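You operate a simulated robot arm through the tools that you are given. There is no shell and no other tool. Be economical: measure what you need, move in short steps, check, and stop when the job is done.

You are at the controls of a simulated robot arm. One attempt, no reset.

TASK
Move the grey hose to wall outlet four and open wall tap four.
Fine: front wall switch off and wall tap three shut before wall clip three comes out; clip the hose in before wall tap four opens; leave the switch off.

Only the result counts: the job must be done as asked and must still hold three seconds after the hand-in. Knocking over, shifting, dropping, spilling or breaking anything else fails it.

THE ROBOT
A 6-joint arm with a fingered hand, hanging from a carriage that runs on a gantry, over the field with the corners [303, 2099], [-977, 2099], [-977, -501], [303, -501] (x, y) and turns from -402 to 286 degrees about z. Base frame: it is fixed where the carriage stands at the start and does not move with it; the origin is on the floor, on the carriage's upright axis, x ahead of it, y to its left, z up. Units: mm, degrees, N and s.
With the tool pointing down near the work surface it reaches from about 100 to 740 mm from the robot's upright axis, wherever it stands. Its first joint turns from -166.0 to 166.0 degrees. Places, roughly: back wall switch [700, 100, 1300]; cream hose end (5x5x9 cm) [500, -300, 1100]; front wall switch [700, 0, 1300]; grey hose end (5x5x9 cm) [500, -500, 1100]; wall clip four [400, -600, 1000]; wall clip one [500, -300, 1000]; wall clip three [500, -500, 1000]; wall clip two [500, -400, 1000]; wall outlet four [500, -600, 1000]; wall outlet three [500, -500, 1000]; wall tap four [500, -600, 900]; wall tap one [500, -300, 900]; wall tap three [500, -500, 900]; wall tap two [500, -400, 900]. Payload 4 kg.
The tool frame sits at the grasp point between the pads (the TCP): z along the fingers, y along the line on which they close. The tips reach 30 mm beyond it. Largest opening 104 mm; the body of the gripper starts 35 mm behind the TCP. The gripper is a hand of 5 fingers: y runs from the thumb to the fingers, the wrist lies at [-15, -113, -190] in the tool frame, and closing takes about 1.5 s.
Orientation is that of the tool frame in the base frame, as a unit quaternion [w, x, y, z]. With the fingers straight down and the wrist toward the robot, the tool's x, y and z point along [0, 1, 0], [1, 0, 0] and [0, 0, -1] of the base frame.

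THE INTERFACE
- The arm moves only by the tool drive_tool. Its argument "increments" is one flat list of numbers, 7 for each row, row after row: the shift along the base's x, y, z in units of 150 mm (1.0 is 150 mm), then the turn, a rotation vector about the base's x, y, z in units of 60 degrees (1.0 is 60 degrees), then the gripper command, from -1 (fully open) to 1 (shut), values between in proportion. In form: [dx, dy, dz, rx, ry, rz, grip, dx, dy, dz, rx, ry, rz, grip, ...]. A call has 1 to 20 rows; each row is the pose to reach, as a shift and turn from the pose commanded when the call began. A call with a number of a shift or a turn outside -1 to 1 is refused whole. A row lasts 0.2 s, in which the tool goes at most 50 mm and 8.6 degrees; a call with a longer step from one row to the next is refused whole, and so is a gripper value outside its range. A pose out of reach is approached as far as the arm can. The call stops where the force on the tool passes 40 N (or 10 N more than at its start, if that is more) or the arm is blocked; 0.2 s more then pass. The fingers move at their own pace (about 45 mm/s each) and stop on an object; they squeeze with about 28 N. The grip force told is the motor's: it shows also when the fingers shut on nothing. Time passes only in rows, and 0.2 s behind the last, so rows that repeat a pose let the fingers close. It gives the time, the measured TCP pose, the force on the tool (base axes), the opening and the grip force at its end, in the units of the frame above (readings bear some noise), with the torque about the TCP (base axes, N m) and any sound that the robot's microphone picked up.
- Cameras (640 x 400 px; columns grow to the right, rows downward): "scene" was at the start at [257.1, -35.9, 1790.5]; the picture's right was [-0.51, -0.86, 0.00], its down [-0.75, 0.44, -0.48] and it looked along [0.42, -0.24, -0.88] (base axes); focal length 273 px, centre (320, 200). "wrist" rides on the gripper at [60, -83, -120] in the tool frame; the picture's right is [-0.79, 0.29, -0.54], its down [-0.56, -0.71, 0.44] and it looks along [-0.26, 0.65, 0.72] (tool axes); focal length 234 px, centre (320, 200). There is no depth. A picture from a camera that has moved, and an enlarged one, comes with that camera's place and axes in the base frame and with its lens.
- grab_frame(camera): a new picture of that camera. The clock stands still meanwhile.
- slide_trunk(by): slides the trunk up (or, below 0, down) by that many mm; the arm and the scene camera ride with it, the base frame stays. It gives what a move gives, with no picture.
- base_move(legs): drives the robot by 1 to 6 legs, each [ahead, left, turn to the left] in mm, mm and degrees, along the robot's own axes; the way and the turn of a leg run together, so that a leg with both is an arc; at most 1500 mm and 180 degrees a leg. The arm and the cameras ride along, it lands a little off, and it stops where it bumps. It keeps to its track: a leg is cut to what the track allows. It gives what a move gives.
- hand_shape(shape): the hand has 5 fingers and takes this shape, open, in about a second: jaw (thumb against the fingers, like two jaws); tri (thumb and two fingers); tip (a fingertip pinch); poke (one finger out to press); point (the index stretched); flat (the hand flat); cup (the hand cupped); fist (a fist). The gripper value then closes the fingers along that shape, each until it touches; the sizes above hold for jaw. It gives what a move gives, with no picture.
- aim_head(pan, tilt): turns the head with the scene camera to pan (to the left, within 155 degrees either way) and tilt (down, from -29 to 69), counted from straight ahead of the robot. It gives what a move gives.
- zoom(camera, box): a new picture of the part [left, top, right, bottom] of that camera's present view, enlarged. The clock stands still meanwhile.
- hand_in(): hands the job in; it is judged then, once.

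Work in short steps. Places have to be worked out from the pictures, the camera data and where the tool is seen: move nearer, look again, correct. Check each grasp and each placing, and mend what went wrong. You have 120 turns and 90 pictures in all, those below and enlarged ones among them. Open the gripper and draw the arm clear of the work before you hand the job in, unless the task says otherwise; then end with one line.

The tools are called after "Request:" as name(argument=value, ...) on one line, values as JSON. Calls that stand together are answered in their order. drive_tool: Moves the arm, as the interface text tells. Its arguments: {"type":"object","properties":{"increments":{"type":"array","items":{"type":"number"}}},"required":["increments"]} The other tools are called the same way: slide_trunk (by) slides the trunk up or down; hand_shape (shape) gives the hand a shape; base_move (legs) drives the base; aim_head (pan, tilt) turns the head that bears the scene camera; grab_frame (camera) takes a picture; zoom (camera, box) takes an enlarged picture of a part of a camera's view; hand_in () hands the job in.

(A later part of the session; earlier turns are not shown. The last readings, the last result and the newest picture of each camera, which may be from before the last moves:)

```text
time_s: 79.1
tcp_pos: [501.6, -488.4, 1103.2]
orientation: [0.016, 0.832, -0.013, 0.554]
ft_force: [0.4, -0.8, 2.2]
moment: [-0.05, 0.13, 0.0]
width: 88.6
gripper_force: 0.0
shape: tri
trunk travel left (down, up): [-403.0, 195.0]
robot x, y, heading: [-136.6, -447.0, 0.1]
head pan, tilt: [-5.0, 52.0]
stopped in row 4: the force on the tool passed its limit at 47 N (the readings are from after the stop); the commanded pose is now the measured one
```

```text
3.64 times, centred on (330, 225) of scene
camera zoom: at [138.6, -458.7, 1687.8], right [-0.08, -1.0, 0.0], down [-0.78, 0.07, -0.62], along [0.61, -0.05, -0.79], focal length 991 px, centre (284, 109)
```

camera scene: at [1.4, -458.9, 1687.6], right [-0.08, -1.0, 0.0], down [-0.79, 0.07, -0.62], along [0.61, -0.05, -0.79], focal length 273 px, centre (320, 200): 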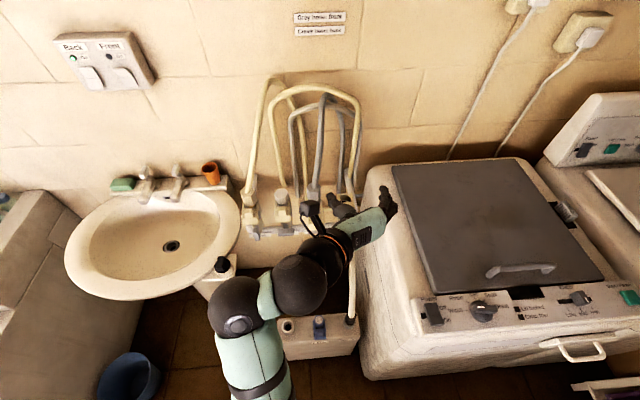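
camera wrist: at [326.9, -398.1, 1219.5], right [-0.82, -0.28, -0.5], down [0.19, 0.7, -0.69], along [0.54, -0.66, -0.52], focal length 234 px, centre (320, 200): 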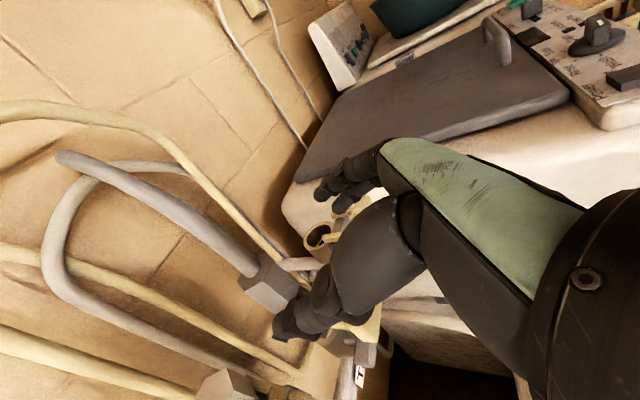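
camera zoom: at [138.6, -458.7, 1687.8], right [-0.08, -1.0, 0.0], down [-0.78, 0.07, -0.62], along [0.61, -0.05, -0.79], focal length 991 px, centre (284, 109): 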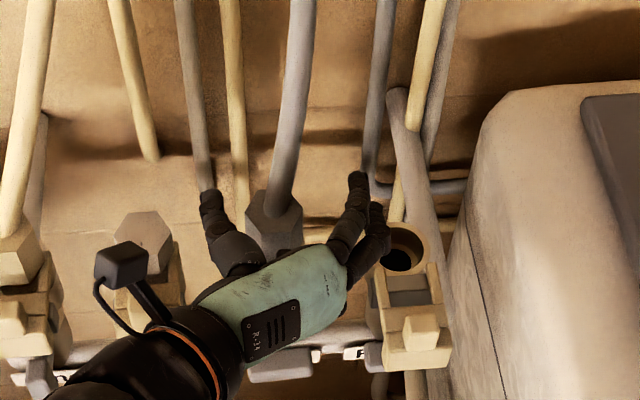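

The curled fingers meet the nut's front in tri. I'll back off and use jaw, which leaves 35 mm of free depth, and come in at the same height.

Request:
drive_tool(increments=[-0.2, 0.02, 0.08, 0, 0, 0, -0.7, -0.4, 0.03, 0.17, 0, 0, 0, -0.7, -0.5, 0.03, 0.2, 0, 0, 0, -0.7])

Request:
hand_shape(shape="jaw")

Request:
drive_tool(increments=[0.1, 0, -0.04, 0, 0, 0, -0.6, 0.25, 0, -0.12, 0, 0, 0, -0.6, 0.4, 0, -0.18, 0, 0, 0, -0.6, 0.5, 0, -0.22, 0, 0, 0, -0.6, 0.56, 0, -0.24, 0, 0, 0, -0.6])

Request:
zoom(camera="scene", box=[270, 170, 390, 280])

```text
time_s: 79.9
tcp_pos: [424.5, -485.1, 1132.1]
orientation: [0.015, 0.833, -0.014, 0.554]
ft_force: [0.1, 0.5, -0.3]
moment: [0.04, -0.01, -0.03]
width: 88.4
gripper_force: 0.0
shape: tri
trunk travel left (down, up): [-403.0, 195.0]
robot x, y, heading: [-133.9, -450.9, 0.1]
head pan, tilt: [-5.0, 52.0]
```

```text
time_s: 80.8
tcp_pos: [425.7, -486.2, 1130.4]
orientation: [0.016, 0.832, -0.014, 0.554]
ft_force: [0.7, 0.0, 0.4]
moment: [0.01, -0.01, 0.04]
width: 103.9
gripper_force: 0.0
shape: jaw
trunk travel left (down, up): [-403.0, 195.0]
robot x, y, heading: [-142.1, -449.6, 0.3]
head pan, tilt: [-5.0, 52.0]
```

```text
time_s: 82.0
tcp_pos: [509.6, -485.4, 1095.8]
orientation: [0.015, 0.832, -0.014, 0.555]
ft_force: [-0.1, -0.3, -0.8]
moment: [0.01, 0.01, -0.01]
width: 83.2
gripper_force: 0.2
shape: jaw
trunk travel left (down, up): [-403.0, 195.0]
robot x, y, heading: [-137.8, -447.8, 0.2]
head pan, tilt: [-5.0, 52.0]
```

```text
3.64 times, centred on (330, 225) of scene
camera zoom: at [138.1, -458.7, 1687.7], right [-0.08, -1.0, 0.0], down [-0.79, 0.07, -0.62], along [0.61, -0.05, -0.79], focal length 991 px, centre (284, 109)
```

zoom: 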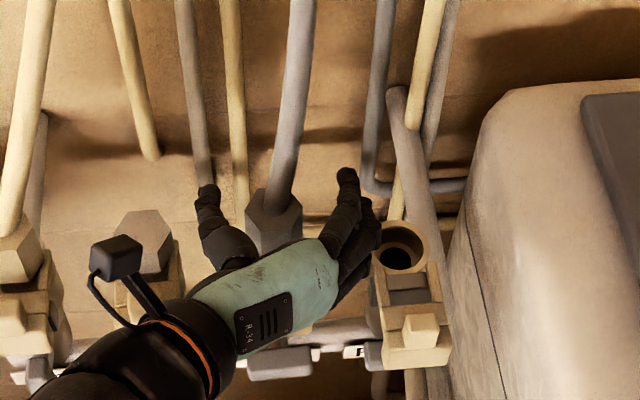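

No contact this time. I'll lower 9 mm for a better bite and close.

Request:
drive_tool(increments=[0, 0, -0.03, 0, 0, 0, -0.6, 0, 0, -0.06, 0, 0, 0, -0.6, 0, 0, -0.06, 0, 0, 0, -0.2, 0, 0, -0.06, 0, 0, 0, 0.2, 0, 0, -0.06, 0, 0, 0, 1, 0, 0, -0.06, 0, 0, 0, 1, 0, 0, -0.06, 0, 0, 0, 1, 0, 0, -0.06, 0, 0, 0, 1])

Request:
zoom(camera="scene", box=[270, 170, 390, 280])

```text
time_s: 83.8
tcp_pos: [509.4, -486.1, 1087.0]
orientation: [0.015, 0.832, -0.014, 0.554]
ft_force: [0.5, -1.0, 0.3]
moment: [-0.11, -0.02, -0.03]
width: 25.7
gripper_force: 28.1
shape: jaw
trunk travel left (down, up): [-403.0, 195.0]
robot x, y, heading: [-138.8, -452.0, 0.4]
head pan, tilt: [-5.0, 52.0]
```

```text
3.64 times, centred on (330, 225) of scene
camera zoom: at [138.1, -458.8, 1687.7], right [-0.08, -1.0, 0.0], down [-0.79, 0.07, -0.62], along [0.61, -0.05, -0.79], focal length 991 px, centre (284, 109)
```

zoom: 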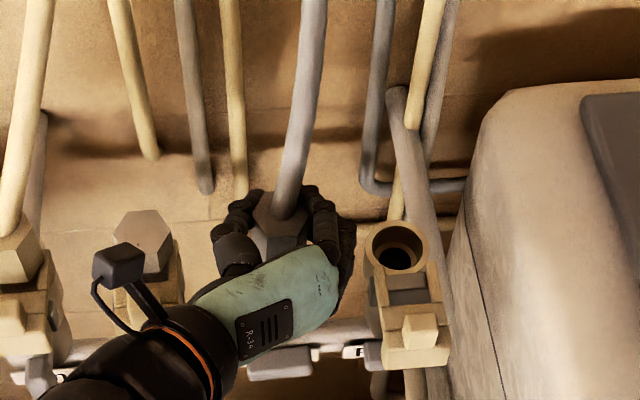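

The fingers wrap the nut. I'll lift straight up 45 mm first and check.

Request:
drive_tool(increments=[0, 0, 0.05, 0, 0, 0, 1, 0, 0, 0.1, 0, 0, 0, 1, 0, 0, 0.16, 0, 0, 0, 1, 0, 0, 0.23, 0, 0, 0, 1, 0, 0, 0.3, 0, 0, 0, 1, 0, 0, 0.3, 0, 0, 0, 1])

Request:
zoom(camera="scene", box=[270, 150, 400, 280])

Request:
grab_frame(camera="wrist")

```text
time_s: 85.2
tcp_pos: [509.2, -483.6, 1133.4]
orientation: [0.015, 0.832, -0.015, 0.555]
ft_force: [-0.3, -0.7, 0.2]
moment: [0.03, 0.01, -0.01]
width: 18.7
gripper_force: 28.0
shape: jaw
trunk travel left (down, up): [-403.0, 195.0]
robot x, y, heading: [-134.5, -448.9, 0.2]
head pan, tilt: [-5.0, 52.0]
```

```text
3.08 times, centred on (335, 215) of scene
camera zoom: at [138.0, -458.6, 1687.7], right [-0.08, -1.0, 0.0], down [-0.79, 0.07, -0.62], along [0.61, -0.05, -0.79], focal length 839 px, centre (274, 154)
```

zoom: 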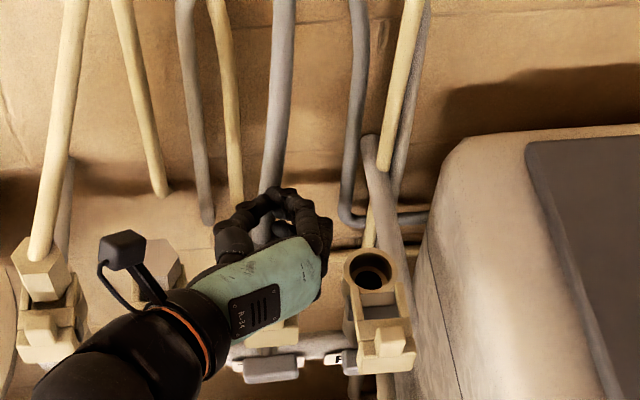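

```text
20 pictures are left
camera wrist: at [424.5, -396.8, 1231.8], right [-0.82, -0.26, -0.52], down [0.22, 0.69, -0.69], along [0.54, -0.67, -0.51], focal length 234 px, centre (320, 200)
```

wrist: 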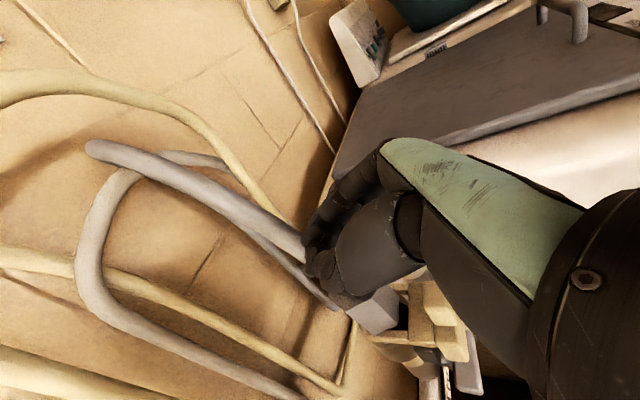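

The hand slid off the nut's top and now seems to hold the hose just above it. I'll test whether a small upward pull on the hose moves the nut.

Request:
drive_tool(increments=[0, 0, 0.07, 0, 0, 0, 1, 0, 0, 0.14, 0, 0, 0, 1])

Request:
zoom(camera="wrist", box=[240, 180, 500, 400])

```text
time_s: 85.8
tcp_pos: [509.5, -483.6, 1154.0]
orientation: [0.015, 0.832, -0.014, 0.554]
ft_force: [0.3, 0.9, 0.8]
moment: [-0.01, -0.02, 0.04]
width: 18.4
gripper_force: 28.3
shape: jaw
trunk travel left (down, up): [-403.0, 195.0]
robot x, y, heading: [-136.8, -454.2, -0.1]
head pan, tilt: [-5.0, 52.0]
```

```text
1.82 times, centred on (370, 290) of wrist
camera zoom: at [424.2, -397.1, 1252.3], right [-0.82, -0.26, -0.52], down [0.22, 0.69, -0.69], along [0.54, -0.67, -0.51], focal length 426 px, centre (229, 36)
```

zoom: 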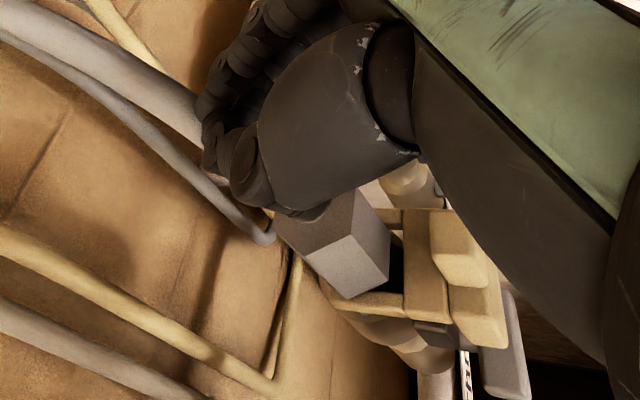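

The nut's top is at z≈1065, lower than I judged, so I'd only caught the hose. I'll open, pitch to about 40° so the palm clears the tab, and descend vertically around the nut.

Request:
drive_tool(increments=[0, 0, 0, 0, 0, 0, 0, 0, 0, 0, 0, 0, 0, -0.6, 0, 0, 0, 0, 0, 0, -0.6, 0, 0, 0, 0, 0, 0, -0.6, -0.05, 0, 0, 0, 0.1, 0, -0.6, -0.08, 0, 0, 0, 0.2, 0, -0.6, -0.08, 0, 0, 0, 0.29, 0, -0.6, -0.06, 0, -0.1, 0, 0.29, 0, -0.6, -0.03, 0, -0.25, 0, 0.29, 0, -0.6])

Request:
zoom(camera="scene", box=[270, 150, 400, 280])

```text
time_s: 87.8
tcp_pos: [503.6, -484.0, 1116.0]
orientation: [0.018, 0.907, -0.012, 0.421]
ft_force: [0.2, -0.1, 0.3]
moment: [0.01, 0.02, 0.01]
width: 83.1
gripper_force: 0.0
shape: jaw
out of reach, approached as far as the arm can: row 7
trunk travel left (down, up): [-403.0, 195.0]
robot x, y, heading: [-140.2, -451.6, 0.2]
head pan, tilt: [-5.0, 52.0]
```

```text
3.08 times, centred on (335, 215) of scene
camera zoom: at [138.0, -458.7, 1687.6], right [-0.08, -1.0, 0.0], down [-0.79, 0.07, -0.62], along [0.61, -0.05, -0.79], focal length 839 px, centre (274, 154)
```

zoom: 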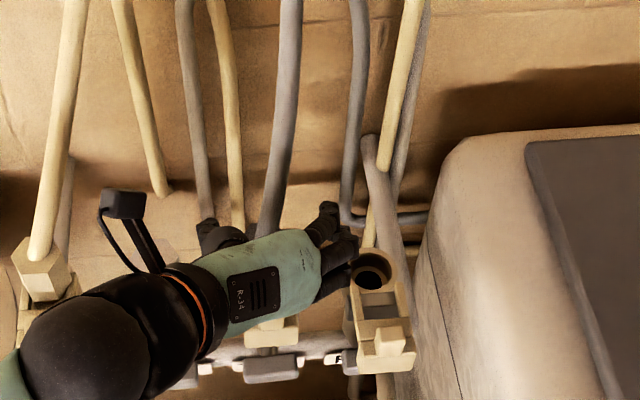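

Pitch is 40° now. I'll descend around the nut with force guarding.

Request:
drive_tool(increments=[0.02, 0, -0.08, 0, 0, 0, -0.6, 0.04, 0, -0.16, 0, 0, 0, -0.6, 0.05, 0, -0.24, 0, 0, 0, -0.6, 0.055, 0, -0.31, 0, 0, 0, -0.6, 0.055, 0, -0.38, 0, 0, 0, -0.6])

Request:
zoom(camera="wrist", box=[180, 140, 480, 400])

```text
time_s: 89.0
tcp_pos: [513.3, -485.6, 1058.0]
orientation: [0.017, 0.906, -0.011, 0.423]
ft_force: [0.0, 0.2, 0.6]
moment: [0.0, 0.01, 0.04]
width: 82.9
gripper_force: 0.1
shape: jaw
trunk travel left (down, up): [-403.0, 195.0]
robot x, y, heading: [-139.5, -449.2, 0.2]
head pan, tilt: [-5.0, 52.0]
```

```text
1.54 times, centred on (330, 270) of wrist
camera zoom: at [462.4, -397.5, 1177.8], right [-0.93, -0.26, -0.25], down [0.0, 0.69, -0.72], along [0.36, -0.68, -0.64], focal length 360 px, centre (305, 92)
```

zoom: 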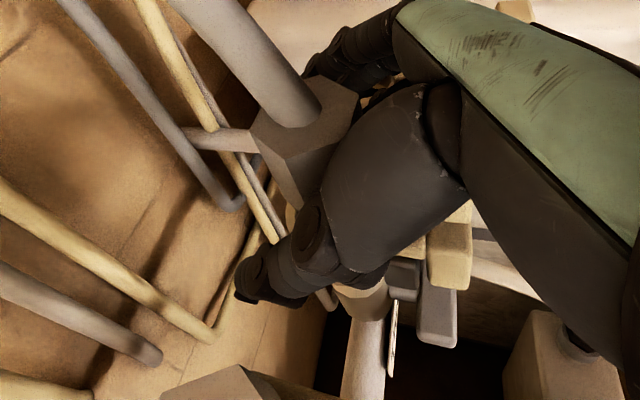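

No contact, and the nut's sides are now well between the fingers. I'll close.

Request:
drive_tool(increments=[0, 0, 0, 0, 0, 0, -0.2, 0, 0, 0, 0, 0, 0, 0.2, 0, 0, 0, 0, 0, 0, 1, 0, 0, 0, 0, 0, 0, 1, 0, 0, 0, 0, 0, 0, 1, 0, 0, 0, 0, 0, 0, 1])

Request:
drive_tool(increments=[0, 0, 0.05, 0, 0, 0, 1, 0, 0, 0.1, 0, 0, 0, 1, 0, 0, 0.15, 0, 0, 0, 1, 0, 0, 0.2, 0, 0, 0, 1])

Request:
zoom(camera="wrist", box=[180, 140, 480, 400])

```text
time_s: 90.4
tcp_pos: [513.3, -485.5, 1058.4]
orientation: [0.017, 0.906, -0.013, 0.422]
ft_force: [6.3, -5.0, -0.6]
moment: [-0.08, 0.06, -0.04]
width: 25.2
gripper_force: 27.6
shape: jaw
trunk travel left (down, up): [-403.0, 195.0]
robot x, y, heading: [-132.3, -449.6, 0.0]
head pan, tilt: [-5.0, 52.0]
```

```text
time_s: 90.9
tcp_pos: [513.2, -486.2, 1061.0]
orientation: [0.017, 0.91, -0.008, 0.415]
ft_force: [20.3, -5.3, -15.0]
moment: [-0.14, 0.0, 0.01]
width: 24.2
gripper_force: 27.6
shape: jaw
trunk travel left (down, up): [-403.0, 195.0]
robot x, y, heading: [-134.1, -449.5, -0.1]
head pan, tilt: [-5.0, 52.0]
stopped in row 2: the force on the tool passed its limit at 44 N (the readings are from after the stop); the commanded pose is now the measured one
```

```text
1.54 times, centred on (330, 270) of wrist
camera zoom: at [464.1, -398.8, 1181.1], right [-0.94, -0.27, -0.23], down [-0.02, 0.69, -0.72], along [0.35, -0.67, -0.65], focal length 360 px, centre (305, 92)
```

zoom: 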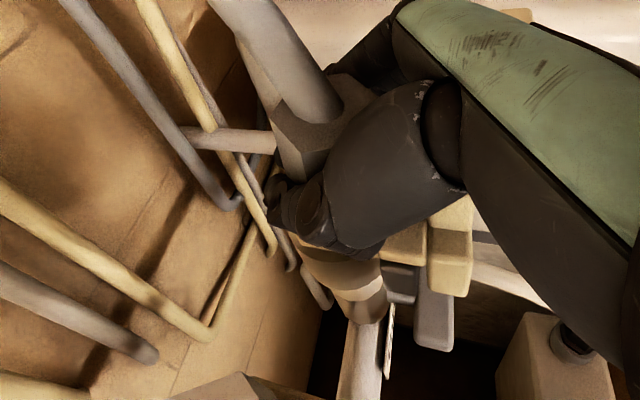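

The lift was blocked at 44 N, so I'll look from the scene camera to see what is held.

Request:
zoom(camera="scene", box=[275, 160, 385, 260])

```text
4.00 times, centred on (330, 210) of scene
camera zoom: at [139.6, -459.3, 1687.9], right [-0.08, -1.0, 0.0], down [-0.78, 0.07, -0.62], along [0.61, -0.05, -0.79], focal length 1091 px, centre (280, 160)
```

zoom: 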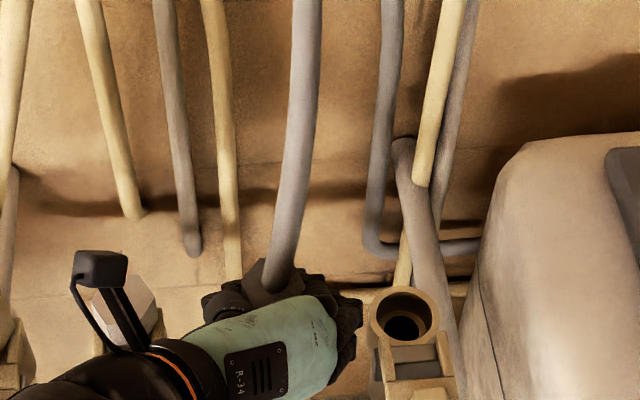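

The fingers wrap behind the nut and pull it sideways against the outlet. I'll shift +x to relieve that load and try the lift again gently.

Request:
drive_tool(increments=[0.03, 0, -0.01, 0, 0, 0, 1, 0.06, 0, -0.01, 0, 0, 0, 1, 0.06, 0, -0.01, 0, 0, 0, 1])

Request:
drive_tool(increments=[0, 0, 0.03, 0, 0, 0, 1, 0, 0, 0.06, 0, 0, 0, 1, 0, 0, 0.1, 0, 0, 0, 1, 0, 0, 0.14, 0, 0, 0, 1, 0, 0, 0.18, 0, 0, 0, 1])

```text
time_s: 91.7
tcp_pos: [521.0, -485.5, 1060.4]
orientation: [0.017, 0.909, -0.011, 0.417]
ft_force: [-1.5, -2.9, 1.1]
moment: [-0.14, 0.1, 0.06]
width: 22.7
gripper_force: 27.8
shape: jaw
trunk travel left (down, up): [-403.0, 195.0]
robot x, y, heading: [-136.4, -455.5, 0.2]
head pan, tilt: [-5.0, 52.0]
```

```text
time_s: 92.9
tcp_pos: [520.8, -483.0, 1088.1]
orientation: [0.017, 0.909, -0.01, 0.417]
ft_force: [5.1, -0.1, -5.5]
moment: [-0.2, -0.09, 0.0]
width: 19.7
gripper_force: 28.0
shape: jaw
trunk travel left (down, up): [-403.0, 195.0]
robot x, y, heading: [-138.2, -449.9, 0.2]
head pan, tilt: [-5.0, 52.0]
```

It came up 27 mm with light load. I'll check whether the nut rose too.

Request:
zoom(camera="wrist", box=[180, 140, 480, 400])

```text
1.54 times, centred on (330, 270) of wrist
camera zoom: at [470.8, -397.0, 1208.6], right [-0.93, -0.27, -0.24], down [-0.01, 0.69, -0.72], along [0.36, -0.67, -0.65], focal length 360 px, centre (305, 92)
```

zoom: 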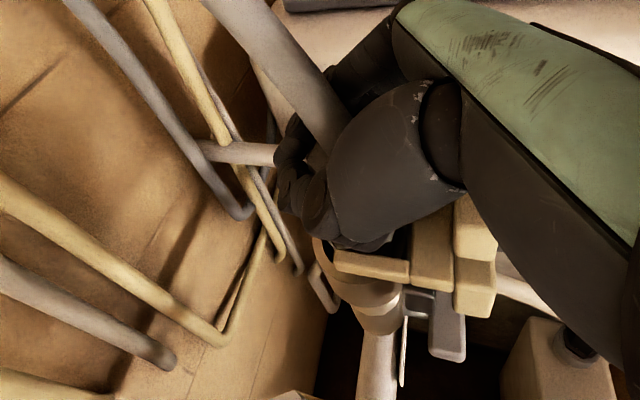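

Closing width says the fingers hook past the nut's widest part and slip. I'll open and re-grip shallower, with tips just past the centre (TCP x≈499, z≈1081), so the pads bear on the sides.

Request:
drive_tool(increments=[0, 0, 0, 0, 0, 0, 0.4, 0, 0, 0, 0, 0, 0, -0.2, 0, 0, 0, 0, 0, 0, -0.6, 0, 0, 0, 0, 0, 0, -0.6, -0.05, 0, 0, 0, 0, 0, -0.6, -0.1, 0, -0.02, 0, 0, 0, -0.6, -0.15, 0, -0.04, 0, 0, 0, -0.6, -0.15, 0, -0.04, 0, 0, 0, -0.6])

Request:
zoom(camera="wrist", box=[180, 140, 480, 400])

```text
time_s: 94.7
tcp_pos: [497.5, -484.4, 1081.5]
orientation: [0.017, 0.908, -0.01, 0.418]
ft_force: [0.2, -0.3, 0.1]
moment: [-0.03, 0.01, 0.03]
width: 82.8
gripper_force: 0.0
shape: jaw
trunk travel left (down, up): [-403.0, 195.0]
robot x, y, heading: [-133.9, -450.3, 0.1]
head pan, tilt: [-5.0, 52.0]
```

```text
1.54 times, centred on (330, 270) of wrist
camera zoom: at [448.6, -397.8, 1201.9], right [-0.93, -0.26, -0.24], down [-0.01, 0.69, -0.72], along [0.35, -0.67, -0.65], focal length 360 px, centre (305, 92)
```

zoom: 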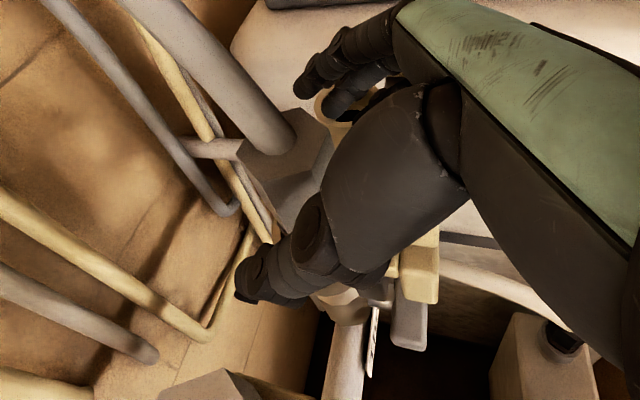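

The nut's top is at (511, -484, 1087) and the tips are just past its centre. I'll close and read the width.

Request:
drive_tool(increments=[0, 0, -0.02, 0, 0, 0, -0.3, 0, 0, -0.04, 0, 0, 0, 0, 0, 0, -0.04, 0, 0, 0, 0.4, 0, 0, -0.04, 0, 0, 0, 1, 0, 0, -0.04, 0, 0, 0, 1, 0, 0, -0.04, 0, 0, 0, 1])

```text
time_s: 96.1
tcp_pos: [499.0, -483.8, 1075.0]
orientation: [0.017, 0.909, -0.01, 0.416]
ft_force: [-0.2, -2.0, 0.2]
moment: [-0.06, 0.04, 0.09]
width: 31.9
gripper_force: 27.7
shape: jaw
trunk travel left (down, up): [-403.0, 195.0]
robot x, y, heading: [-137.9, -449.9, 0.1]
head pan, tilt: [-5.0, 52.0]
```

Width is 31.9 mm with balanced force. I'll lift slowly 30 mm and watch the width.

Request:
drive_tool(increments=[0, 0, 0.03, 0, 0, 0, 1, 0, 0, 0.06, 0, 0, 0, 1, 0, 0, 0.1, 0, 0, 0, 1, 0, 0, 0.15, 0, 0, 0, 1, 0, 0, 0.2, 0, 0, 0, 1])

Request:
zoom(camera="wrist", box=[180, 140, 480, 400])

```text
time_s: 97.3
tcp_pos: [496.6, -485.0, 1102.8]
orientation: [0.016, 0.91, -0.009, 0.414]
ft_force: [4.5, 2.0, -28.3]
moment: [0.03, 0.33, 0.09]
width: 28.2
gripper_force: 28.1
shape: jaw
trunk travel left (down, up): [-403.0, 195.0]
robot x, y, heading: [-137.9, -453.0, 0.3]
head pan, tilt: [-5.0, 52.0]
```

```text
1.54 times, centred on (330, 270) of wrist
camera zoom: at [446.7, -397.1, 1223.4], right [-0.94, -0.26, -0.23], down [-0.02, 0.69, -0.72], along [0.35, -0.67, -0.65], focal length 360 px, centre (305, 92)
```

zoom: 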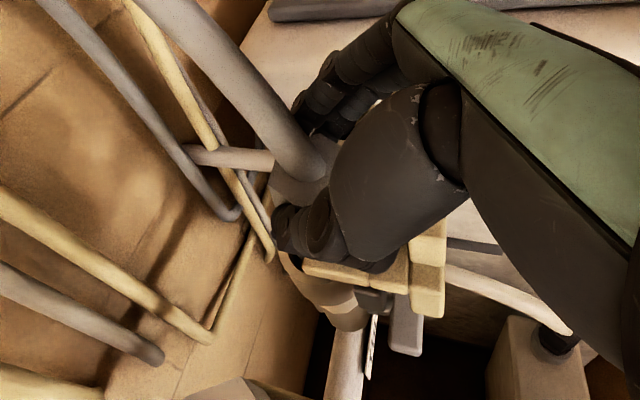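

The load hit 28 N, and the nut rose only slightly. Looking back, the first lift picture shows clip three sitting in line with the "in" position, so my earlier contact pushed it back. I'll release, retreat over the tab, and pull clip three again.

Request:
drive_tool(increments=[0, 0, -0.02, 0, 0, 0, 0.4, 0, 0, -0.02, 0, 0, 0, -0.2, 0, 0, -0.02, 0, 0, 0, -0.6, 0, 0, 0, 0, 0, 0, -0.6, -0.03, 0, 0.1, 0, 0, 0, -0.6, -0.08, 0, 0.2, 0, 0, 0, -0.6, -0.25, 0, 0.28, 0, 0, 0, -0.6, -0.45, 0, 0.28, 0, 0, 0, -0.6, -0.65, 0, 0.28, 0, 0, 0, -0.6, -0.8, 0, 0.2, 0, -0.1, 0, -0.6, -0.85, 0, 0.1, 0, -0.2, 0, -0.6, -0.85, 0, 0, 0, -0.28, 0, -0.6])

Request:
hand_shape(shape="tip")

Request:
zoom(camera="scene", box=[265, 170, 405, 290])

```text
time_s: 99.9
tcp_pos: [368.3, -484.4, 1104.6]
orientation: [0.015, 0.839, -0.011, 0.544]
ft_force: [0.7, -1.1, -0.2]
moment: [0.0, -0.03, -0.01]
width: 83.2
gripper_force: 0.2
shape: jaw
out of reach, approached as far as the arm can: row 6, 7, 8, 9, 10, 11
trunk travel left (down, up): [-403.0, 195.0]
robot x, y, heading: [-134.5, -450.9, -0.0]
head pan, tilt: [-5.0, 52.0]
```

```text
time_s: 100.8
tcp_pos: [368.9, -485.3, 1105.6]
orientation: [0.015, 0.839, -0.012, 0.544]
ft_force: [-0.7, -0.4, -0.8]
moment: [0.01, 0.0, -0.04]
width: 103.9
gripper_force: 0.0
shape: tip
trunk travel left (down, up): [-403.0, 195.0]
robot x, y, heading: [-136.2, -451.0, 0.1]
head pan, tilt: [-5.0, 52.0]
```

```text
3.33 times, centred on (335, 230) of scene
camera zoom: at [138.4, -458.8, 1687.6], right [-0.08, -1.0, 0.0], down [-0.79, 0.07, -0.62], along [0.61, -0.05, -0.79], focal length 909 px, centre (270, 100)
```

zoom: 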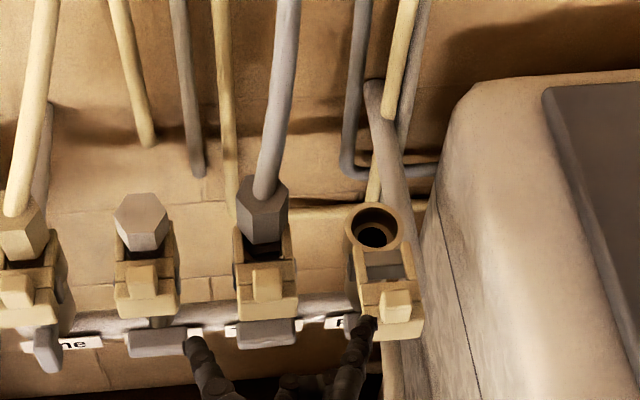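

Clip three is indeed pushed mostly back in (about 8 mm out). I'll raise the trunk 150 mm for lift headroom, come back down, and approach the tab.

Request:
slide_trunk(by=150)

Request:
drive_tool(increments=[0, 0.01, -0.25, 0, 0, 0, -0.4, 0, 0.01, -0.5, 0, 0, 0, -0.4, 0, 0.01, -0.75, 0, 0, 0, -0.4, 0, 0.01, -1, 0, 0, 0, -0.4])

Request:
drive_tool(increments=[0.05, 0, -0.15, 0, 0, 0, -0.4, 0.1, 0, -0.3, 0, 0, 0, -0.4, 0.3, 0, -0.3, 0, 0, 0, -0.4, 0.45, 0, -0.31, 0, 0, 0, -0.4, 0.5, 0, -0.31, 0, 0, 0, -0.4, 0.5, 0, -0.31, 0, 0, 0, -0.4])

```text
time_s: 102.5
tcp_pos: [366.9, -484.2, 1255.0]
orientation: [0.015, 0.839, -0.012, 0.544]
ft_force: [-0.5, -0.5, 0.1]
moment: [0.01, 0.0, 0.02]
width: 104.3
gripper_force: 0.0
shape: tip
trunk travel left (down, up): [-553.0, 45.0]
robot x, y, heading: [-134.9, -451.2, 0.1]
head pan, tilt: [-5.0, 52.0]
```

```text
time_s: 103.5
tcp_pos: [368.8, -481.5, 1105.1]
orientation: [0.015, 0.838, -0.013, 0.546]
ft_force: [-0.1, 0.5, -1.1]
moment: [-0.04, 0.0, 0.01]
width: 73.3
gripper_force: 0.0
shape: tip
trunk travel left (down, up): [-553.0, 45.0]
robot x, y, heading: [-137.4, -447.0, -0.4]
head pan, tilt: [-5.0, 52.0]
```

```text
time_s: 104.9
tcp_pos: [444.2, -483.8, 1059.0]
orientation: [0.015, 0.838, -0.012, 0.545]
ft_force: [0.0, 0.3, 0.0]
moment: [0.0, 0.01, 0.01]
width: 73.0
gripper_force: 0.0
shape: tip
trunk travel left (down, up): [-553.0, 45.0]
robot x, y, heading: [-140.4, -452.4, 0.1]
head pan, tilt: [-5.0, 52.0]
```

I'm in place around the tab, so I'll close and pull until its stop.

Request:
drive_tool(increments=[0, 0, 0, 0, 0, 0, 0.2, 0, 0, 0, 0, 0, 0, 0.6, 0, 0, 0, 0, 0, 0, 1, 0, 0, 0, 0, 0, 0, 1, 0, 0, 0, 0, 0, 0, 1, 0, 0, 0, 0, 0, 0, 1, -0.04, 0, 0, 0, 0, 0, 1, -0.08, 0, 0, 0, 0, 0, 1, -0.12, 0, 0, 0, 0, 0, 1, -0.16, 0, 0, 0, 0, 0, 1, -0.19, 0, 0, 0, 0, 0, 1])

Request:
drive_tool(increments=[0, 0, 0, 0, 0, 0, 0.4, 0, 0, 0, 0, 0, 0, 0, 0, 0, 0, 0, 0, 0, -0.4, 0, 0, 0, 0, 0, 0, -0.4, -0.2, 0, 0, 0, 0, 0, -0.4, -0.4, 0, 0.2, 0, 0, 0, -0.4, -0.4, 0, 0.4, 0, 0, 0, -0.4, -0.4, 0, 0.6, 0, 0, 0, -0.4])

Request:
zoom(camera="scene", box=[265, 170, 405, 290])

```text
time_s: 107.3
tcp_pos: [419.1, -482.1, 1059.6]
orientation: [0.015, 0.838, -0.011, 0.546]
ft_force: [21.5, -3.7, -10.0]
moment: [0.12, 0.06, -0.04]
width: 18.0
gripper_force: 28.4
shape: tip
trunk travel left (down, up): [-553.0, 45.0]
robot x, y, heading: [-135.1, -446.5, 0.1]
head pan, tilt: [-5.0, 52.0]
```

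```text
time_s: 109.1
tcp_pos: [356.3, -480.9, 1149.4]
orientation: [0.016, 0.839, -0.012, 0.544]
ft_force: [0.2, 0.0, -0.9]
moment: [-0.02, 0.0, 0.01]
width: 72.6
gripper_force: 0.0
shape: tip
trunk travel left (down, up): [-553.0, 45.0]
robot x, y, heading: [-136.6, -451.2, 0.1]
head pan, tilt: [-5.0, 52.0]
```

```text
3.33 times, centred on (335, 230) of scene
camera zoom: at [138.4, -458.8, 1837.6], right [-0.08, -1.0, 0.0], down [-0.79, 0.07, -0.62], along [0.61, -0.05, -0.79], focal length 909 px, centre (270, 100)
```

zoom: 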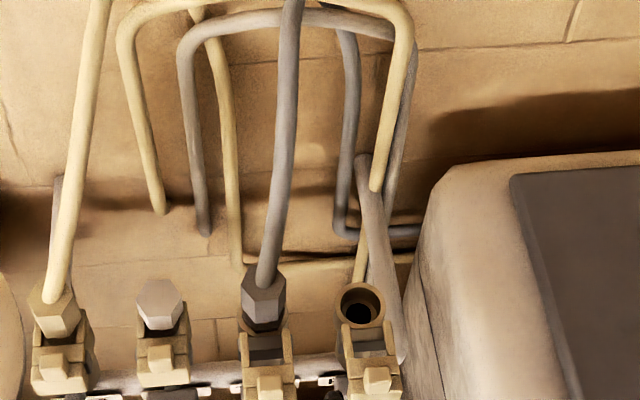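

Clip three is fully out again. Now jaw shape, 40° pitch, and an approach from above the tab to grip the nut shallowly.

Request:
hand_shape(shape="jaw")

Request:
drive_tool(increments=[0.1, 0, 0, 0, 0.1, 0, -0.6, 0.3, -0.01, 0, 0, 0.2, 0, -0.6, 0.5, -0.02, 0, 0, 0.28, 0, -0.6, 0.7, -0.02, -0.04, 0, 0.28, 0, -0.6, 0.85, -0.02, -0.08, 0, 0.28, 0, -0.6, 0.95, -0.02, -0.1, 0, 0.28, 0, -0.6, 0.95, -0.02, -0.1, 0, 0.28, 0, -0.6])

Request:
drive_tool(increments=[0, 0, -0.08, 0, 0, 0, -0.6, 0, 0, -0.16, 0, 0, 0, -0.6, 0, 0, -0.24, 0, 0, 0, -0.6, 0, 0, -0.32, 0, 0, 0, -0.6, 0, 0, -0.385, 0, 0, 0, -0.6, 0, 0, -0.385, 0, 0, 0, -0.6])

```text
time_s: 110.0
tcp_pos: [357.2, -481.5, 1147.2]
orientation: [0.015, 0.839, -0.011, 0.545]
ft_force: [0.5, -0.3, -0.2]
moment: [0.04, -0.04, -0.05]
width: 104.0
gripper_force: 0.1
shape: jaw
trunk travel left (down, up): [-553.0, 45.0]
robot x, y, heading: [-137.5, -456.6, 0.0]
head pan, tilt: [-5.0, 52.0]
```

```text
time_s: 111.6
tcp_pos: [497.6, -484.9, 1134.3]
orientation: [0.017, 0.909, -0.01, 0.417]
ft_force: [-0.3, -0.8, -0.3]
moment: [0.0, 0.0, 0.02]
width: 83.7
gripper_force: 0.1
shape: jaw
trunk travel left (down, up): [-553.0, 45.0]
robot x, y, heading: [-133.9, -449.2, 0.1]
head pan, tilt: [-5.0, 52.0]
```

```text
time_s: 113.0
tcp_pos: [498.1, -487.2, 1075.7]
orientation: [0.016, 0.909, -0.01, 0.417]
ft_force: [-0.4, -0.2, -0.7]
moment: [0.01, 0.01, 0.03]
width: 83.7
gripper_force: 0.0
shape: jaw
trunk travel left (down, up): [-553.0, 45.0]
robot x, y, heading: [-137.5, -447.4, 0.2]
head pan, tilt: [-5.0, 52.0]
```

I've arrived without contact, so I'll close, lift slowly 40 mm, and look.

Request:
drive_tool(increments=[0, 0.01, 0, 0, 0, 0, -0.2, 0, 0.01, 0, 0, 0, 0, 0.2, 0, 0.01, 0, 0, 0, 0, 1, 0, 0.01, 0, 0, 0, 0, 1, 0, 0.01, 0, 0, 0, 0, 1, 0, 0.01, 0, 0, 0, 0, 1, 0, 0.01, 0, 0, 0, 0, 1])

Request:
drive_tool(increments=[0, 0, 0.03, 0, 0, 0, 1, 0, 0, 0.07, 0, 0, 0, 1, 0, 0, 0.12, 0, 0, 0, 1, 0, 0, 0.18, 0, 0, 0, 1, 0, 0, 0.24, 0, 0, 0, 1, 0, 0, 0.3, 0, 0, 0, 1])

Request:
zoom(camera="wrist", box=[180, 140, 480, 400])

```text
time_s: 114.6
tcp_pos: [498.4, -485.7, 1076.0]
orientation: [0.017, 0.909, -0.009, 0.417]
ft_force: [1.0, -1.2, 1.3]
moment: [-0.03, 0.02, 0.07]
width: 30.5
gripper_force: 28.1
shape: jaw
trunk travel left (down, up): [-553.0, 45.0]
robot x, y, heading: [-139.3, -448.8, -0.0]
head pan, tilt: [-5.0, 52.0]
```

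```text
time_s: 116.0
tcp_pos: [497.9, -484.4, 1118.6]
orientation: [0.017, 0.909, -0.01, 0.416]
ft_force: [-0.1, 0.1, -1.2]
moment: [-0.02, -0.01, -0.06]
width: 30.7
gripper_force: 28.1
shape: jaw
trunk travel left (down, up): [-553.0, 45.0]
robot x, y, heading: [-137.1, -448.2, -0.2]
head pan, tilt: [-5.0, 52.0]
```

```text
1.54 times, centred on (330, 270) of wrist
camera zoom: at [447.9, -398.3, 1239.8], right [-0.94, -0.26, -0.24], down [-0.01, 0.69, -0.72], along [0.35, -0.67, -0.65], focal length 360 px, centre (305, 92)
```

zoom: 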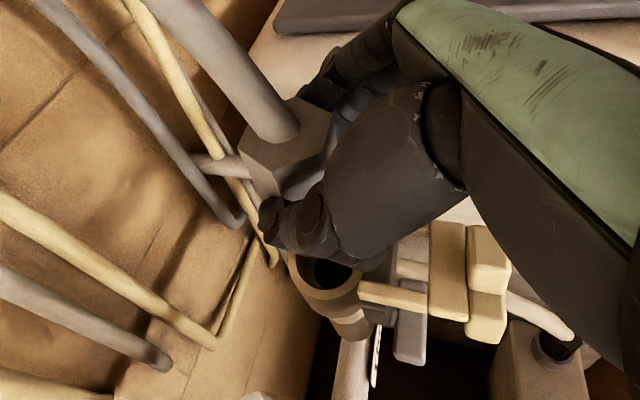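

The nut came free; outlet three's bore is visible and the width is steady at 30.7. I'll raise it another 38 mm, move it -95 mm in y, then measure outlet three's ring against outlet four's from the same camera pose.

Request:
drive_tool(increments=[0, 0, 0.1, 0, 0, 0, 1, 0, 0, 0.2, 0, 0, 0, 1, 0, 0, 0.25, 0, 0, 0, 1, 0, -0.1, 0.25, 0, 0, 0, 1, 0, -0.25, 0.25, 0, 0, 0, 1, 0, -0.4, 0.25, 0, 0, 0, 1, 0, -0.53, 0.25, 0, 0, 0, 1, 0, -0.633, 0.25, 0, 0, 0, 1, 0, -0.633, 0.25, 0, 0, 0, 1])

Request:
zoom(camera="scene", box=[265, 170, 405, 290])

Request:
zoom(camera="wrist", box=[180, 140, 480, 400])

```text
time_s: 118.0
tcp_pos: [498.2, -581.0, 1157.9]
orientation: [0.016, 0.909, -0.009, 0.415]
ft_force: [-0.1, 0.3, -2.3]
moment: [-0.02, 0.03, 0.01]
width: 30.6
gripper_force: 28.3
shape: jaw
trunk travel left (down, up): [-553.0, 45.0]
robot x, y, heading: [-141.6, -448.1, 0.1]
head pan, tilt: [-5.0, 52.0]
```

```text
3.33 times, centred on (335, 230) of scene
camera zoom: at [138.4, -458.8, 1837.6], right [-0.08, -1.0, 0.0], down [-0.79, 0.07, -0.62], along [0.61, -0.05, -0.79], focal length 909 px, centre (270, 100)
```

zoom: 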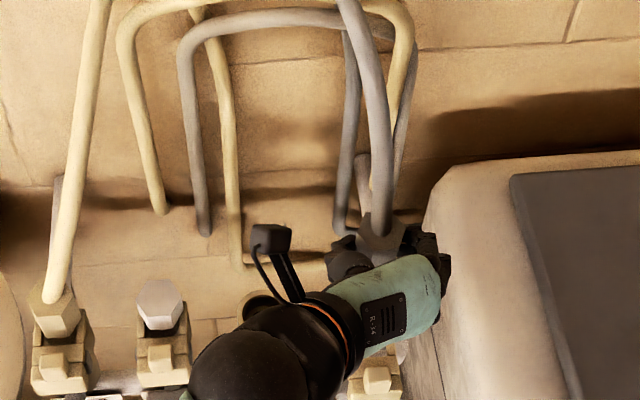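

```text
1.54 times, centred on (330, 270) of wrist
camera zoom: at [448.2, -493.8, 1278.0], right [-0.94, -0.26, -0.24], down [-0.01, 0.69, -0.72], along [0.35, -0.67, -0.65], focal length 360 px, centre (305, 92)
```

zoom: 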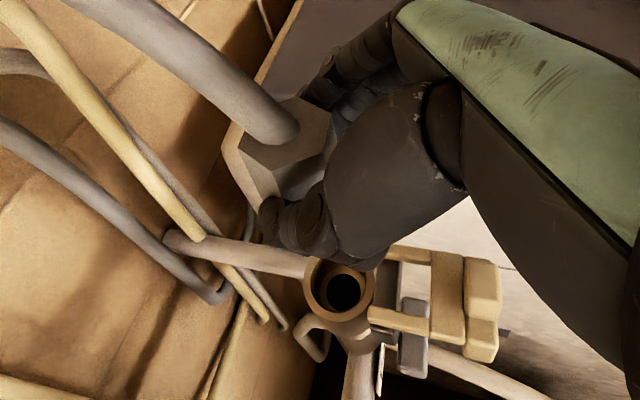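

Comparing the two wrist views, outlet four is about 96 mm from outlet three with the same x, and the hand has moved just that. I'll lower slowly with force guarding.

Request:
drive_tool(increments=[0, -0.005, -0.1, 0, 0, 0, 1, 0, -0.005, -0.2, 0, 0, 0, 1, 0, -0.005, -0.27, 0, 0, 0, 1, 0, -0.005, -0.33, 0, 0, 0, 1, 0, -0.005, -0.38, 0, 0, 0, 1])

```text
time_s: 119.2
tcp_pos: [496.6, -580.7, 1100.4]
orientation: [0.017, 0.909, -0.01, 0.416]
ft_force: [0.3, 0.0, -0.7]
moment: [-0.03, -0.02, -0.01]
width: 30.7
gripper_force: 28.0
shape: jaw
trunk travel left (down, up): [-553.0, 45.0]
robot x, y, heading: [-140.0, -449.2, 0.2]
head pan, tilt: [-5.0, 52.0]
```

No contact force, so I'll continue down to the seat height.

Request:
drive_tool(increments=[0, 0, -0.05, 0, 0, 0, 1, 0, 0, -0.09, 0, 0, 0, 1, 0, 0, -0.12, 0, 0, 0, 1, 0, 0, -0.15, 0, 0, 0, 1, 0, 0, -0.17, 0, 0, 0, 1, 0, 0, -0.18, 0, 0, 0, 1])

Request:
zoom(camera="wrist", box=[180, 140, 480, 400])

```text
time_s: 120.4
tcp_pos: [504.3, -584.2, 1087.7]
orientation: [0.02, 0.904, -0.01, 0.427]
ft_force: [-4.0, 0.8, 16.4]
moment: [-0.09, 0.51, 0.05]
width: 31.5
gripper_force: 28.9
shape: jaw
trunk travel left (down, up): [-553.0, 45.0]
robot x, y, heading: [-139.6, -449.4, 0.3]
head pan, tilt: [-5.0, 52.0]
stopped in row 5: the force on the tool passed its limit at 43 N (the readings are from after the stop); the commanded pose is now the measured one
```

```text
1.54 times, centred on (330, 270) of wrist
camera zoom: at [451.7, -495.4, 1205.5], right [-0.93, -0.26, -0.26], down [0.01, 0.69, -0.73], along [0.37, -0.68, -0.64], focal length 360 px, centre (305, 92)
```

zoom: 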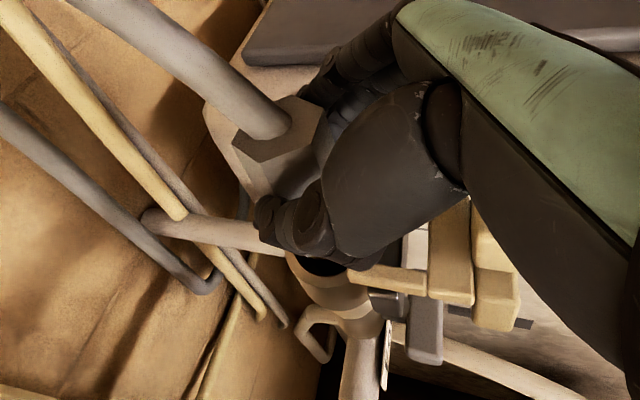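

The contact lies about 25 mm in front of the nut axis, so it's the closed lower fingers resting on clip four's arms, not the stem. The stem is in the bore about 11 mm short of seated. I'll relax the tilt, open, re-grip 14 mm higher, and push down.

Request:
drive_tool(increments=[-0.02, 0.01, 0.015, 0, 0.012, 0, 1, -0.04, 0.02, 0.015, 0, 0.023, 0, 1, -0.04, 0.02, 0.015, 0, 0.023, 0, 0.5, -0.04, 0.02, 0.015, 0, 0.023, 0, 0, -0.04, 0.02, 0.015, 0, 0.023, 0, -0.4, -0.04, 0.02, 0.015, 0, 0.023, 0, -0.5, -0.04, 0.02, 0.06, 0, 0.023, 0, -0.5, -0.04, 0.02, 0.11, 0, 0.023, 0, -0.5])

Request:
zoom(camera="wrist", box=[180, 140, 480, 400])

```text
time_s: 122.2
tcp_pos: [494.7, -580.0, 1100.2]
orientation: [0.021, 0.911, -0.011, 0.413]
ft_force: [0.1, 0.2, -1.1]
moment: [0.01, 0.04, -0.02]
width: 77.6
gripper_force: 0.1
shape: jaw
trunk travel left (down, up): [-553.0, 45.0]
robot x, y, heading: [-139.3, -446.1, -0.1]
head pan, tilt: [-5.0, 52.0]
```

```text
1.54 times, centred on (330, 270) of wrist
camera zoom: at [446.8, -492.7, 1220.4], right [-0.94, -0.26, -0.23], down [-0.02, 0.69, -0.73], along [0.35, -0.68, -0.65], focal length 360 px, centre (305, 92)
```

zoom: 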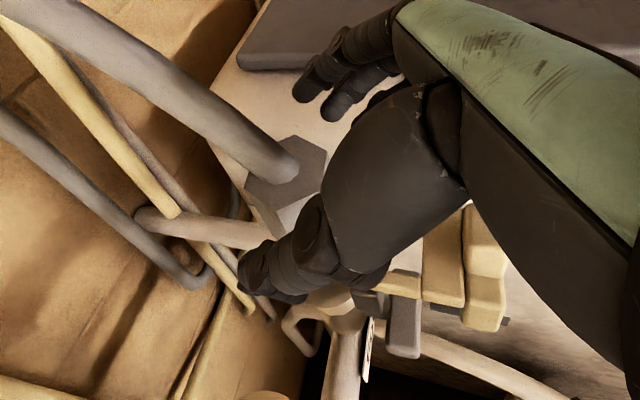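

The nut dropped on release: its top is now at z≈1085, the same as when seated in three. I'll close here around its top edge and press down to be sure it's home.

Request:
drive_tool(increments=[0.02, 0, 0.06, 0, 0, 0, -0.2, 0.02, 0, 0.06, 0, 0, 0, 0.2, 0.02, 0, 0.06, 0, 0, 0, 1, 0.02, 0, 0.06, 0, 0, 0, 1, 0.02, 0, 0.06, 0, 0, 0, 1, 0.02, 0, 0.06, 0, 0, 0, 1])

Request:
drive_tool(increments=[0, 0, -0.03, 0, 0, 0, 1, 0, 0, -0.06, 0, 0, 0, 1, 0, 0, -0.09, 0, 0, 0, 1, 0, 0, -0.12, 0, 0, 0, 1, 0, 0, -0.15, 0, 0, 0, 1])

```text
time_s: 123.6
tcp_pos: [498.7, -579.7, 1109.8]
orientation: [0.02, 0.91, -0.009, 0.413]
ft_force: [0.1, 0.5, 2.2]
moment: [0.01, -0.04, 0.0]
width: 16.6
gripper_force: 27.8
shape: jaw
trunk travel left (down, up): [-553.0, 45.0]
robot x, y, heading: [-137.5, -449.5, 0.1]
head pan, tilt: [-5.0, 52.0]
```

```text
time_s: 124.3
tcp_pos: [503.2, -581.1, 1108.3]
orientation: [0.022, 0.905, -0.011, 0.425]
ft_force: [-4.4, 1.0, 13.0]
moment: [0.06, -0.03, -0.03]
width: 16.9
gripper_force: 27.9
shape: jaw
trunk travel left (down, up): [-553.0, 45.0]
robot x, y, heading: [-137.7, -449.2, -0.1]
head pan, tilt: [-5.0, 52.0]
stopped in row 3: the force on the tool passed its limit at 44 N (the readings are from after the stop); the commanded pose is now the measured one
```

It's firm at 44 N, so the nut is home. Now I'll open, retreat up and back, and set up closed fingertips in front of clip four's block to push it in.

Request:
drive_tool(increments=[-0.02, 0, 0.02, 0, 0, 0, 0.4, -0.02, 0, 0.02, 0, 0, 0, -0.1, -0.02, 0, 0.02, 0, 0, 0, -0.5, -0.02, 0, 0.02, 0, 0, 0, -0.5, -0.04, 0, 0.15, 0, 0, 0, -0.5, -0.1, 0, 0.3, 0, 0, 0, -0.5, -0.3, 0, 0.3, 0, 0, 0, -0.5, -0.5, 0, 0.3, 0, 0, 0, -0.5, -0.7, 0, 0.3, 0, -0.1, 0, -0.5, -0.9, 0, 0.2, 0, -0.2, 0, -0.5, -0.95, 0, 0, 0, -0.28, 0, -0.5])

Request:
drive_tool(increments=[0, 0, -0.1, 0, 0, 0, 0, 0, 0, -0.25, 0, 0, 0, 0.5, 0, 0, -0.4, 0, 0, 0, 1, 0, 0, -0.43, 0, 0, 0, 1, 0, 0, -0.43, 0, 0, 0, 1, 0, 0, -0.43, 0, 0, 0, 1])

Request:
zoom(camera="scene", box=[265, 180, 425, 310])

```text
time_s: 126.7
tcp_pos: [360.0, -577.6, 1106.5]
orientation: [0.019, 0.834, -0.014, 0.551]
ft_force: [0.6, -0.5, -0.1]
moment: [-0.03, -0.01, 0.0]
width: 77.8
gripper_force: 0.0
shape: jaw
trunk travel left (down, up): [-553.0, 45.0]
robot x, y, heading: [-137.6, -447.9, 0.0]
head pan, tilt: [-5.0, 52.0]
```

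```text
time_s: 128.1
tcp_pos: [360.5, -579.6, 1042.4]
orientation: [0.019, 0.835, -0.014, 0.55]
ft_force: [0.4, 0.1, -0.4]
moment: [0.0, -0.03, 0.0]
width: 0.0
gripper_force: 28.5
shape: jaw
trunk travel left (down, up): [-553.0, 45.0]
robot x, y, heading: [-139.0, -452.7, 0.2]
head pan, tilt: [-5.0, 52.0]
```

```text
3.08 times, centred on (345, 245) of scene
camera zoom: at [138.2, -458.8, 1837.6], right [-0.08, -1.0, 0.0], down [-0.79, 0.07, -0.62], along [0.61, -0.05, -0.79], focal length 839 px, centre (243, 62)
```

zoom: 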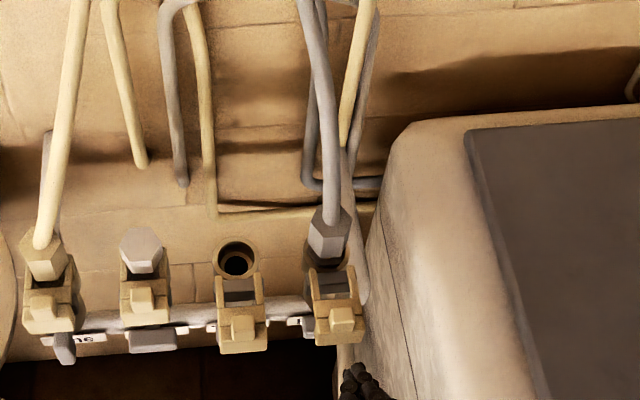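

The grey nut sits in outlet four, and the fingertips are in front of clip four. I'll push it in toward +x with force guarding.

Request:
drive_tool(increments=[0.1, 0.03, -0.03, 0, 0, 0, 1, 0.2, 0.03, -0.03, 0, 0, 0, 1, 0.26, 0.03, -0.03, 0, 0, 0, 1, 0.3, 0.03, -0.03, 0, 0, 0, 1, 0.34, 0.03, -0.03, 0, 0, 0, 1, 0.38, 0.03, -0.03, 0, 0, 0, 1, 0.42, 0.03, -0.03, 0, 0, 0, 1, 0.45, 0.03, -0.03, 0, 0, 0, 1, 0.48, 0.03, -0.03, 0, 0, 0, 1, 0.51, 0.03, -0.03, 0, 0, 0, 1, 0.54, 0.03, -0.03, 0, 0, 0, 1])

```text
time_s: 130.4
tcp_pos: [425.4, -579.9, 1030.0]
orientation: [0.026, 0.839, -0.019, 0.544]
ft_force: [-23.8, 2.0, 4.9]
moment: [-0.01, -0.06, -0.05]
width: 0.1
gripper_force: 28.4
shape: jaw
trunk travel left (down, up): [-553.0, 45.0]
robot x, y, heading: [-138.6, -452.6, 0.1]
head pan, tilt: [-5.0, 52.0]
stopped in row 11: the force on the tool passed its limit at 44 N (the readings are from after the stop); the commanded pose is now the measured one
```

It stopped at 44 N with the tips near x≈453. I'll push once more from here to make sure it bottoms out, then back off and look.

Request:
drive_tool(increments=[0.03, 0, 0.02, 0, 0, 0, 1, 0.06, 0, 0.03, 0, 0, 0, 1, 0.09, 0, 0.03, 0, 0, 0, 1, 0.12, 0, 0.03, 0, 0, 0, 1])

Request:
drive_tool(increments=[-0.15, 0, 0, 0, 0, 0, 1, -0.3, 0, 0, 0, 0, 0, 1, -0.45, 0, 0, 0, 0, 0, 1])

Request:
zoom(camera="scene", box=[265, 180, 425, 310])

```text
time_s: 130.9
tcp_pos: [426.1, -581.9, 1029.5]
orientation: [0.027, 0.841, -0.021, 0.54]
ft_force: [-22.9, 2.7, 3.6]
moment: [-0.04, -0.02, -0.03]
width: 0.0
gripper_force: 28.5
shape: jaw
trunk travel left (down, up): [-553.0, 45.0]
robot x, y, heading: [-139.5, -451.3, -0.0]
head pan, tilt: [-5.0, 52.0]
stopped in row 2: the force on the tool passed its limit at 43 N (the readings are from after the stop); the commanded pose is now the measured one
```

```text
time_s: 131.7
tcp_pos: [366.0, -580.2, 1033.8]
orientation: [0.025, 0.839, -0.02, 0.543]
ft_force: [0.5, -0.5, -0.4]
moment: [0.01, 0.01, 0.0]
width: 0.1
gripper_force: 27.6
shape: jaw
trunk travel left (down, up): [-553.0, 45.0]
robot x, y, heading: [-136.4, -449.9, 0.0]
head pan, tilt: [-5.0, 52.0]
```

```text
3.08 times, centred on (345, 245) of scene
camera zoom: at [137.2, -459.1, 1837.7], right [-0.09, -1.0, 0.0], down [-0.79, 0.07, -0.62], along [0.61, -0.05, -0.79], focal length 839 px, centre (243, 62)
```

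zoom: 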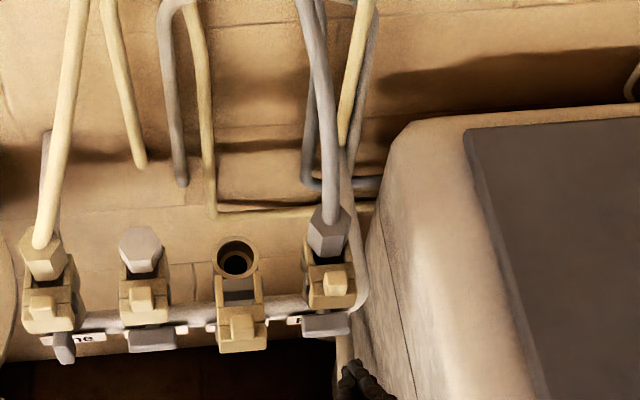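

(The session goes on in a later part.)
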